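You operate a simulated robot arm through the tools that you are given. There is no shell and no other tool. Be economical: measure what you need, move in short steps, check, and stop when the job is done.

Carry out the task below with a simulated robot arm. There is one attempt and no reset: what you move stays moved.

TASK
Shut the press slide.
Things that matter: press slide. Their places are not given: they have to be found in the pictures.

It is judged by the outcome, as a careful person would: the job done as asked, and still so three seconds after it is handed in. It fails if anything else is knocked over, pushed out of place, dropped, spilled or broken.

THE ROBOT
A 7-joint arm with a two-finger parallel gripper, fixed in place. Base frame: the origin is at the foot of the arm, x ahead of it, y to its left, z up; the work surface is at about z = 0.3. Lengths are in cm, angles in degrees, forces in N, time in s.
With the tool pointing down near the work surface it reaches from about 24 to 62 cm from the base axis. Its first joint turns from -66.0 to 66.0 degrees. Payload 2.6 kg.
Tool frame: the origin (TCP) lies between the finger pads and is the grasp point; the fingertips stand 3 cm ahead of it; z points along the fingers, y is the line along which they close. The gripper opens to 9.4 cm. The fingers are 2.8 cm wide and 1 cm thick; the gripper's body (5 by 9.6 cm) begins 5.5 cm behind the TCP.
Orientation is told as [roll, pitch, yaw] about the base's x, y, z axes, in that order, counted from this pose: with the fingers straight down and closing along the base's y, the tool's x points along the base's -x, its y along +y and its z along -z.

THE INTERFACE
- The arm moves only by the tool drive_tool. Its argument "rows" is a list of rows, each a list of 3 entries, a list of its own where there are three numbers: the turn, a rotation vector about the base's x, y, z in units of 120 degrees (1.0 is 120 degrees), then the shift along the base's x, y, z in units of 250 mm (1.0 is 250 mm), then the opening, from 0 (shut) to 1 (fully open). In form: [[[rx, ry, rz], [dx, dy, dz], gripper], ...]. A call has 1 to 10 rows; each row is the pose to reach, as a shift and turn from the pose commanded when the call began. A call with a number of a shift or a turn outside -1 to 1 is refused whole. A row lasts 0.2 s, in which the tool goes at most 5 cm and 8.6 degrees; a call with a longer step from one row to the next is refused whole, and so is a gripper value outside its range. A pose out of reach is approached as far as the arm can. The call stops where the force on the tool passes 40 N (or 10 N more than at its start, if that is more) or the arm is blocked; 0.2 s more then pass. The fingers move at their own pace (about 7.2 cm/s each) and stop on an object; they squeeze with about 28 N. The grip force told is the motor's: it shows also when the fingers shut on nothing. Time passes only in rows, and 0.2 s behind the last, so rows that repeat a pose let the fingers close. It gives the time, the measured TCP pose, the force on the tool (base axes), the opening and the grip force at its end, in the units of the frame above (readings bear some noise).
- Cameras (640 x 400 px; columns grow to the right, rows downward): "scene" is fixed at [4.97, 44.3, 56.85]; the picture's right is [-0.62, -0.78, 0.00], its down [-0.42, 0.33, -0.84] and it looks along [0.66, -0.52, -0.54] (base axes); focal length 375 px, centre (320, 200). "wrist" rides on the gripper at [-3.7, 0, -5.8] in the tool frame; the picture's right is [0.00, -1.00, 0.00], its down [0.97, 0.00, -0.24] and it looks along [0.24, 0.00, 0.97] (tool axes); focal length 218 px, centre (320, 200).
- get_image(camera): a new picture of that camera. No time passes.
- point_at(camera, pixels): for up to 12 pixels [column, row] of the newest picture of that camera ("zoom" is the newest enlarged one), the place [x, y, z] in the base frame of the surface seen there, good to about 0.3 cm. No time passes.
- zoom(camera, box): a new picture of the part [left, top, right, bottom] of that camera's present view, enlarged. No time passes.
- hand_in(): hands the job in; it is judged then, once.

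Work in short steps. Measure before you move; look again where a grasp or a placing could have gone wrong, and mend it. You have 60 turns and 26 pictures in all, the two below and enlarged ones among them. Open the gripper and draw the arm clear of the work before you hand the job in, unless the task says otherwise; then end with one line.

The tools are called after "Emit:" as a command line: name --argument value ..., lists and objects as JSON in quotes. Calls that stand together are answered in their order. drive_tool: Moves the arm, as the interface text tells. Its arguments: {"type":"object","properties":{"rows":{"type":"array"}},"required":["rows"]} The other tools are called the same way: get_image (camera) takes a picture; point_at (camera, pixels) gives the place of the surface under pixels of a picture; zoom (camera, box) takes an enlarged picture of a part of a camera's view; hand_in () hands the job in.

At the start:

```text
time: 0.0
ee_pos: [35.82, 23.94, 28.09]
tool_rot: [0.0, 0.2, 0.0]
force: [-0.3, 0.0, 0.4]
gripper_width: 9.41
finger_force: 0.1
```

scene: 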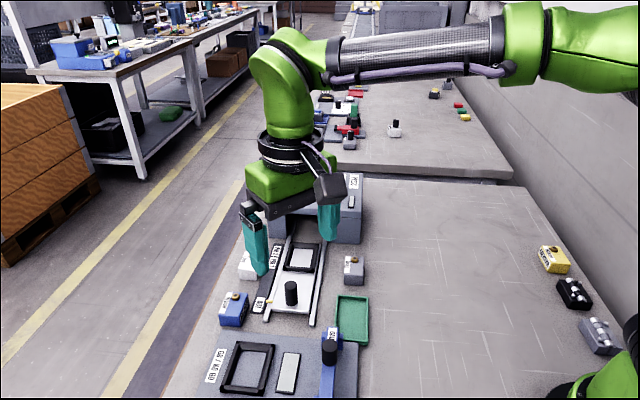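
wrist: 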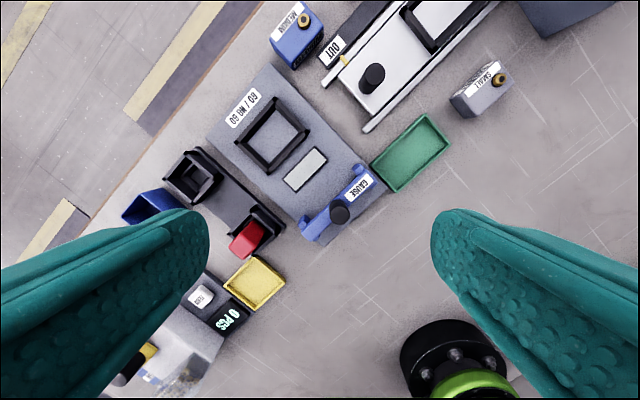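

The press slide seems to be the white plate with a black knob on rails at scene (291,293), leading into the grey press body. I zoom in to see it.

Emit:
zoom --camera "scene" --box '[200, 160, 400, 340]'

Emit:
point_at --camera "scene" --pixels '[[291, 285], [291, 302], [271, 318], [312, 323], [290, 225], [330, 235], [353, 190], [345, 225], [303, 257], [353, 260], [258, 303], [275, 258]]'

```text
2.22 times, centred on (300, 250) of scene
```

zoom: 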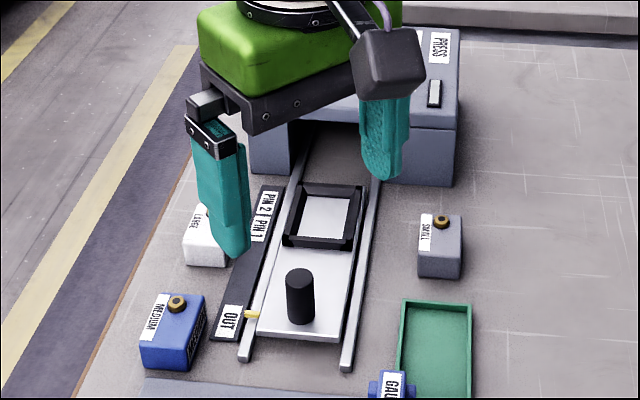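

```text
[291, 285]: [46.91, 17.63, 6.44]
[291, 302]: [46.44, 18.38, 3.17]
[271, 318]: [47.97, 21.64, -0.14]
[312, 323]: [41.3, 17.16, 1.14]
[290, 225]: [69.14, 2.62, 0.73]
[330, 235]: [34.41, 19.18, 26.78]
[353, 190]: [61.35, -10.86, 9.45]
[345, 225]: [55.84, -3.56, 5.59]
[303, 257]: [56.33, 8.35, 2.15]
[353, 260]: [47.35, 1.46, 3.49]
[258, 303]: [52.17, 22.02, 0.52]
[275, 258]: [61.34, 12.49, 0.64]
```

I check the slide's near side and rails in the wrist view, to get the direction of travel.

Emit:
zoom --camera "wrist" --box '[260, 0, 540, 175]'

Emit:
point_at --camera "wrist" --pixels '[[372, 70], [325, 88], [367, 130], [495, 4], [388, 5], [342, 62], [377, 113], [430, 52], [403, 12], [332, 48], [470, 100]]'

```text
2.29 times, centred on (400, 88) of wrist
```

zoom: 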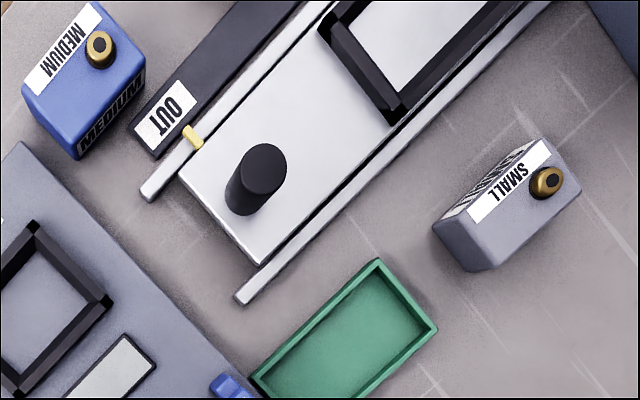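

```text
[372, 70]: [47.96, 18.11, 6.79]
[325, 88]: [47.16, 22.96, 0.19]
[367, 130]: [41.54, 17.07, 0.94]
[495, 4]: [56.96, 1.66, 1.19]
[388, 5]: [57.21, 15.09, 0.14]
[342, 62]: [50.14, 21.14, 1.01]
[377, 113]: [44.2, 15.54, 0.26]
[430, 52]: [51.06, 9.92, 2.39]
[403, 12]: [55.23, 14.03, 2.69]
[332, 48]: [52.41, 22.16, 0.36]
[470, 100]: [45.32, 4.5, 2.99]
```

The rails run along (0.707, -0.707) toward the press, and the knob is near (47.4, 17.7) with its top at z≈6.7. I turn the tool 45° and shut the fingers above a point behind the knob, staying high.

Emit:
drive_tool --rows '[[[0, 0, 0.0625], [0.05, -0.02, -0.05], 0], [[0, 0, 0.125], [0.1, -0.04, -0.1], 0], [[0, 0, 0.1875], [0.15, -0.06, -0.15], 0], [[0, 0, 0.25], [0.2, -0.08, -0.2], 0], [[0, 0, 0.3125], [0.26, -0.1, -0.25], 0], [[0, 0, 0.375], [0.31, -0.11, -0.3], 0], [[0, 0, 0.375], [0.31, -0.11, -0.3], 0]]'

Emit:
get_image --camera "wrist"

Emit:
get_image --camera "scene"

```text
time: 1.6
ee_pos: [43.57, 21.09, 20.57]
tool_rot: [0.0, 0.0, 45.1]
force: [0.7, 0.6, 0.0]
gripper_width: 0.01
finger_force: 27.8
```

```text
21 pictures are left
```

wrist: 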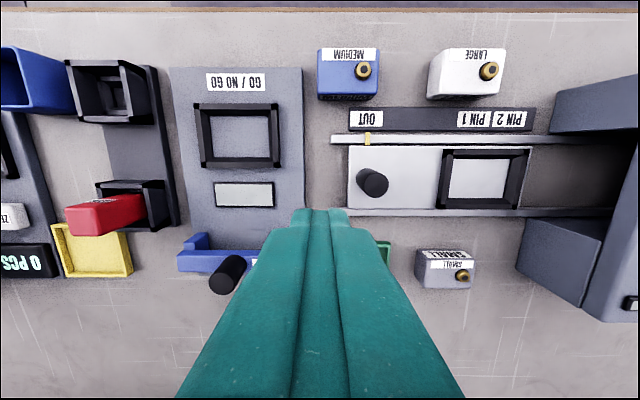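

```text
20 pictures are left
```

scene: 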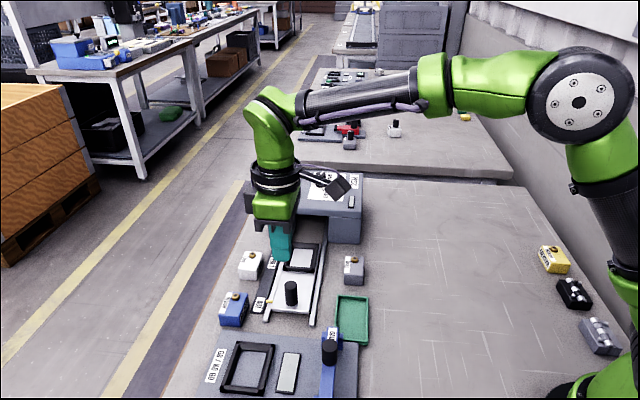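

I read the scale (wrist 350-530, 118) and measure the slide.

Emit:
zoom --camera "wrist" --box '[320, 90, 640, 290]'

Emit:
point_at --camera "wrist" --pixels '[[377, 185], [363, 118], [367, 140], [475, 118], [508, 118], [529, 118], [349, 190], [525, 155], [522, 245], [440, 180], [550, 105], [344, 212]]'

```text
2.00 times, centred on (480, 190) of wrist
```

zoom: 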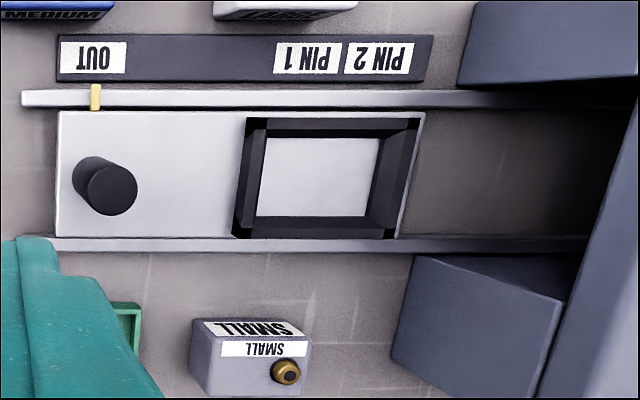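

```text
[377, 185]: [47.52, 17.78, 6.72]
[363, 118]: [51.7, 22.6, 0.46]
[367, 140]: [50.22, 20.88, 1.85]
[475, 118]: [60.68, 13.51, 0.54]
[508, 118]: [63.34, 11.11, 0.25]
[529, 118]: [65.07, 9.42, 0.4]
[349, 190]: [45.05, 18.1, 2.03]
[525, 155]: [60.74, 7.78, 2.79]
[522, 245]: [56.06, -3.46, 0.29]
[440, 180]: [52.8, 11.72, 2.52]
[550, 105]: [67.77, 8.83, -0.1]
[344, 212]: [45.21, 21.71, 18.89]
```

Pointer sits at OUT (s≈20.7 along the rails); PIN 1 and PIN 2 are at s≈33.4 and 36.9. I lower the shut fingers behind the knob to z≈6, with the tips about 1 cm above the slide.

Emit:
drive_tool --rows '[[[0, 0, 0], [0.011, 0.011, -0.12], 0], [[0, 0, 0], [0.011, 0.011, -0.26], 0], [[0, 0, 0], [0.011, 0.011, -0.4], 0], [[0, 0, 0], [0.011, 0.011, -0.5], 0], [[0, 0, 0], [0.011, 0.011, -0.58], 0], [[0, 0, 0], [0.011, 0.011, -0.58], 0]]'

Emit:
get_image --camera "wrist"

```text
time: 3.0
ee_pos: [43.84, 21.57, 5.97]
tool_rot: [-0.2, 0.0, 45.0]
force: [0.4, -0.2, 0.0]
gripper_width: 0.0
finger_force: 28.2
```

```text
18 pictures are left
```

wrist: 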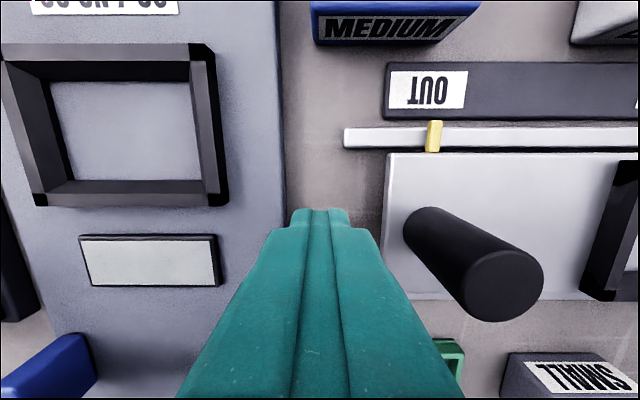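

The fingers are in line behind the knob. I push slowly about 5 cm along the rails and check the force.

Emit:
drive_tool --rows '[[[0, 0, 0], [0.02, -0.02, 0], 0], [[0, 0, 0], [0.04, -0.04, 0], 0], [[0, 0, 0], [0.06, -0.06, 0], 0], [[0, 0, 0], [0.075, -0.075, 0], 0], [[0, 0, 0], [0.09, -0.09, 0], 0], [[0, 0, 0], [0.105, -0.105, 0], 0], [[0, 0, 0], [0.12, -0.12, 0], 0], [[0, 0, 0], [0.135, -0.135, 0], 0], [[0, 0, 0], [0.15, -0.15, 0], 0]]'

Emit:
get_image --camera "wrist"

```text
time: 5.0
ee_pos: [47.4, 17.72, 5.97]
tool_rot: [0.0, 0.1, 45.0]
force: [0.2, 0.8, 0.5]
gripper_width: 0.0
finger_force: 28.4
```

```text
17 pictures are left
```

wrist: 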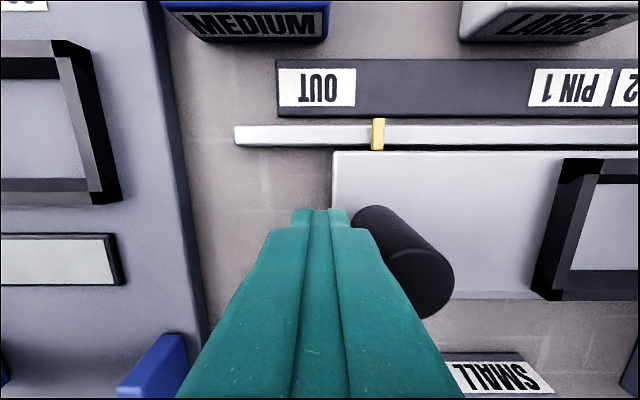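

The slide moves freely and the pointer has left OUT. I push on about 8.5 cm to the PIN 1 region.

Emit:
drive_tool --rows '[[[0, 0, 0], [0.025, -0.025, 0], 0], [[0, 0, 0], [0.05, -0.05, 0], 0], [[0, 0, 0], [0.075, -0.075, 0], 0], [[0, 0, 0], [0.1, -0.1, 0], 0], [[0, 0, 0], [0.125, -0.125, 0], 0], [[0, 0, 0], [0.15, -0.15, 0], 0], [[0, 0, 0], [0.175, -0.175, 0], 0], [[0, 0, 0], [0.2, -0.2, 0], 0], [[0, 0, 0], [0.22, -0.22, 0], 0], [[0, 0, 0], [0.24, -0.24, 0], 0]]'

Emit:
get_image --camera "wrist"

Emit:
get_image --camera "scene"

```text
time: 7.2
ee_pos: [53.58, 11.69, 6.1]
tool_rot: [0.0, 0.0, 44.9]
force: [-0.7, 0.2, -0.9]
gripper_width: 0.01
finger_force: 28.5
```

```text
16 pictures are left
```

wrist: 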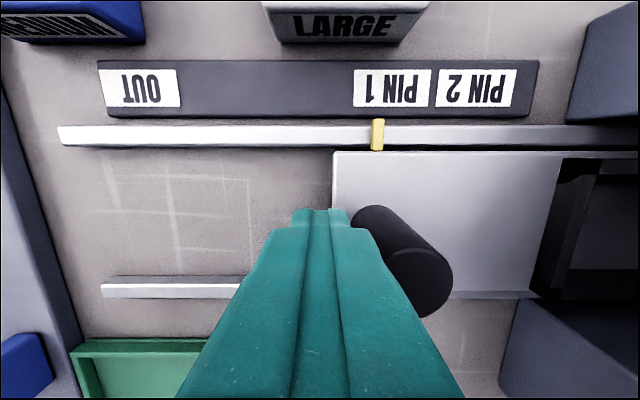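

```text
15 pictures are left
```

scene: 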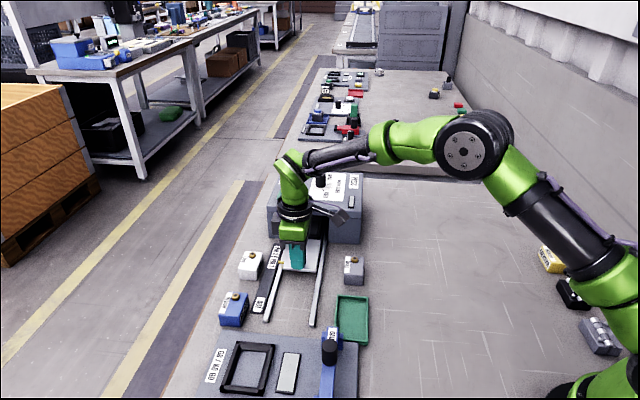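

The pointer is nearing PIN 1. There is a black item near scene (320,180) close to the wrist, so I check clearance before the last ~5 cm.

Emit:
zoom --camera "scene" --box '[240, 140, 400, 290]'

Emit:
point_at --camera "scene" --pixels '[[320, 180], [340, 185], [315, 195], [353, 205], [340, 214], [273, 200], [330, 225]]'

```text
2.67 times, centred on (320, 215) of scene
```

zoom: 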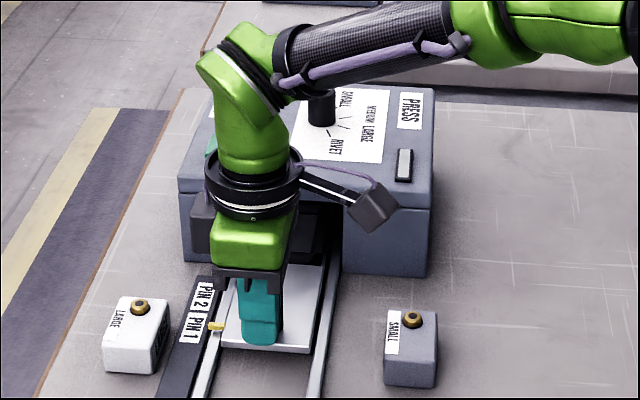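

```text
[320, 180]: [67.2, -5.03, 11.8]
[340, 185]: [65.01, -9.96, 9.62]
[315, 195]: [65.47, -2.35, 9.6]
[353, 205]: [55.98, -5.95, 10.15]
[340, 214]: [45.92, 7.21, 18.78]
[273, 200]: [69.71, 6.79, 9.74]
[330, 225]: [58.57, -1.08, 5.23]
```

The press's selector knob is at s≈51, z≈12, well clear of the gripper, whose front will end near s≈39.5 against a press front at s≈42. I push on in small steps until the stop.

Emit:
drive_tool --rows '[[[0, 0, 0], [0.015, -0.015, 0], 0], [[0, 0, 0], [0.03, -0.03, 0], 0], [[0, 0, 0], [0.045, -0.045, 0], 0], [[0, 0, 0], [0.06, -0.06, 0], 0], [[0, 0, 0], [0.075, -0.075, 0], 0], [[0, 0, 0], [0.09, -0.09, 0], 0], [[0, 0, 0], [0.1, -0.1, 0], 0], [[0, 0, 0], [0.11, -0.11, 0], 0], [[0, 0, 0], [0.12, -0.12, 0], 0], [[0, 0, 0], [0.128, -0.128, 0], 0]]'

Emit:
get_image --camera "wrist"

```text
time: 9.4
ee_pos: [56.77, 8.51, 6.14]
tool_rot: [0.0, 0.0, 45.1]
force: [0.3, 0.9, 0.3]
gripper_width: 0.0
finger_force: 28.1
```

```text
13 pictures are left
```

wrist: 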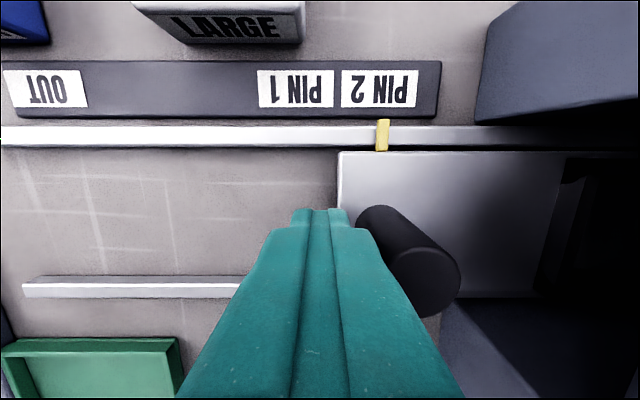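

The pointer (382,135) is at PIN 2, and the slide has run slightly ahead of the fingers. I test with a gentle extra push whether it is at its stop.

Emit:
drive_tool --rows '[[[0, 0, 0], [0.005, -0.005, 0], 0], [[0, 0, 0], [0.01, -0.01, 0], 0], [[0, 0, 0], [0.015, -0.015, 0], 0], [[0, 0, 0], [0.02, -0.02, 0], 0], [[0, 0, 0], [0.025, -0.025, 0], 0]]'

Emit:
get_image --camera "wrist"

```text
time: 10.6
ee_pos: [57.19, 8.45, 5.94]
tool_rot: [0.7, 0.1, 44.9]
force: [-33.0, 16.6, 10.3]
gripper_width: 0.01
finger_force: 27.9
```

```text
12 pictures are left
```

wrist: 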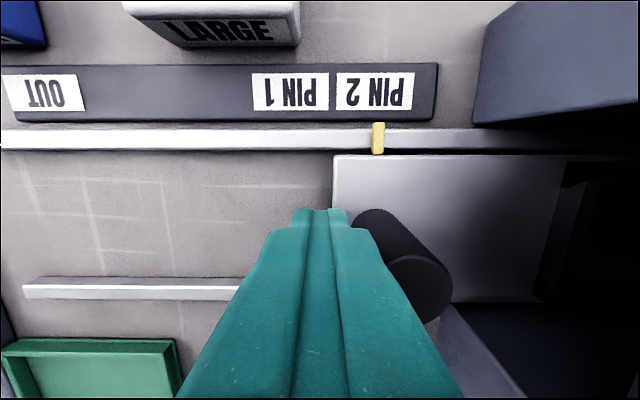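

The force rose to about 37 N without further movement, so the slide is at its hard stop at PIN 2. I back off along the rails and rise clear.

Emit:
drive_tool --rows '[[[0, 0, 0], [-0.03, 0.03, 0], 0], [[0, 0, 0], [-0.07, 0.07, 0], 0], [[0, 0, 0], [-0.1, 0.1, 0.1], 0], [[0, 0, 0], [-0.15, 0.15, 0.25], 0], [[0, 0, 0], [-0.2, 0.2, 0.4], 0.3], [[0, 0, 0], [-0.27, 0.27, 0.55], 0.6], [[0, 0, 0], [-0.34, 0.34, 0.68], 1], [[0, 0, 0], [-0.4, 0.36, 0.75], 1], [[0, 0, 0], [-0.4, 0.36, 0.75], 1]]'

Emit:
get_image --camera "scene"

Emit:
get_image --camera "wrist"

```text
time: 12.6
ee_pos: [47.39, 16.96, 24.65]
tool_rot: [0.0, 0.0, 45.0]
force: [-0.5, 0.4, 0.3]
gripper_width: 9.37
finger_force: 0.1
```

```text
11 pictures are left
```

scene: 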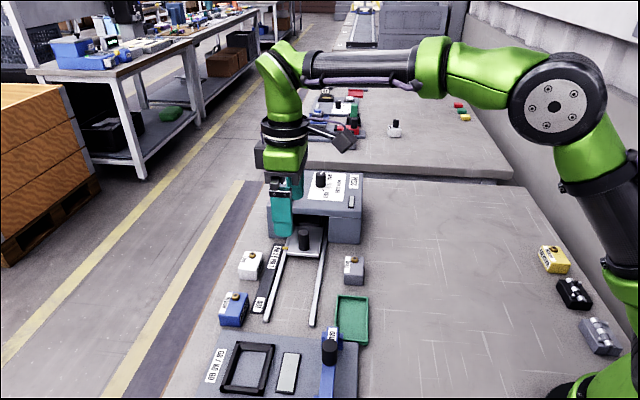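

```text
10 pictures are left
```

wrist: 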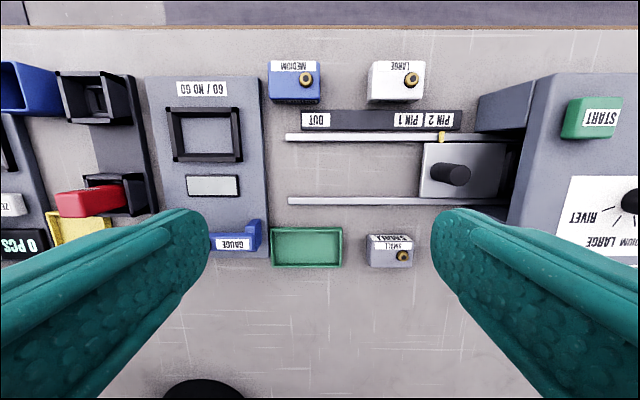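

The slide stayed home at PIN 2, everything else is in place, and the arm is clear with the gripper open. I hand in.

Emit:
hand_in

```text
The job is handed in.
```

The press slide is shut: I pushed it in to its hard stop, where its pointer reads PIN 2. Nothing else appears to have moved, and the arm was clear with the gripper open before I handed in.
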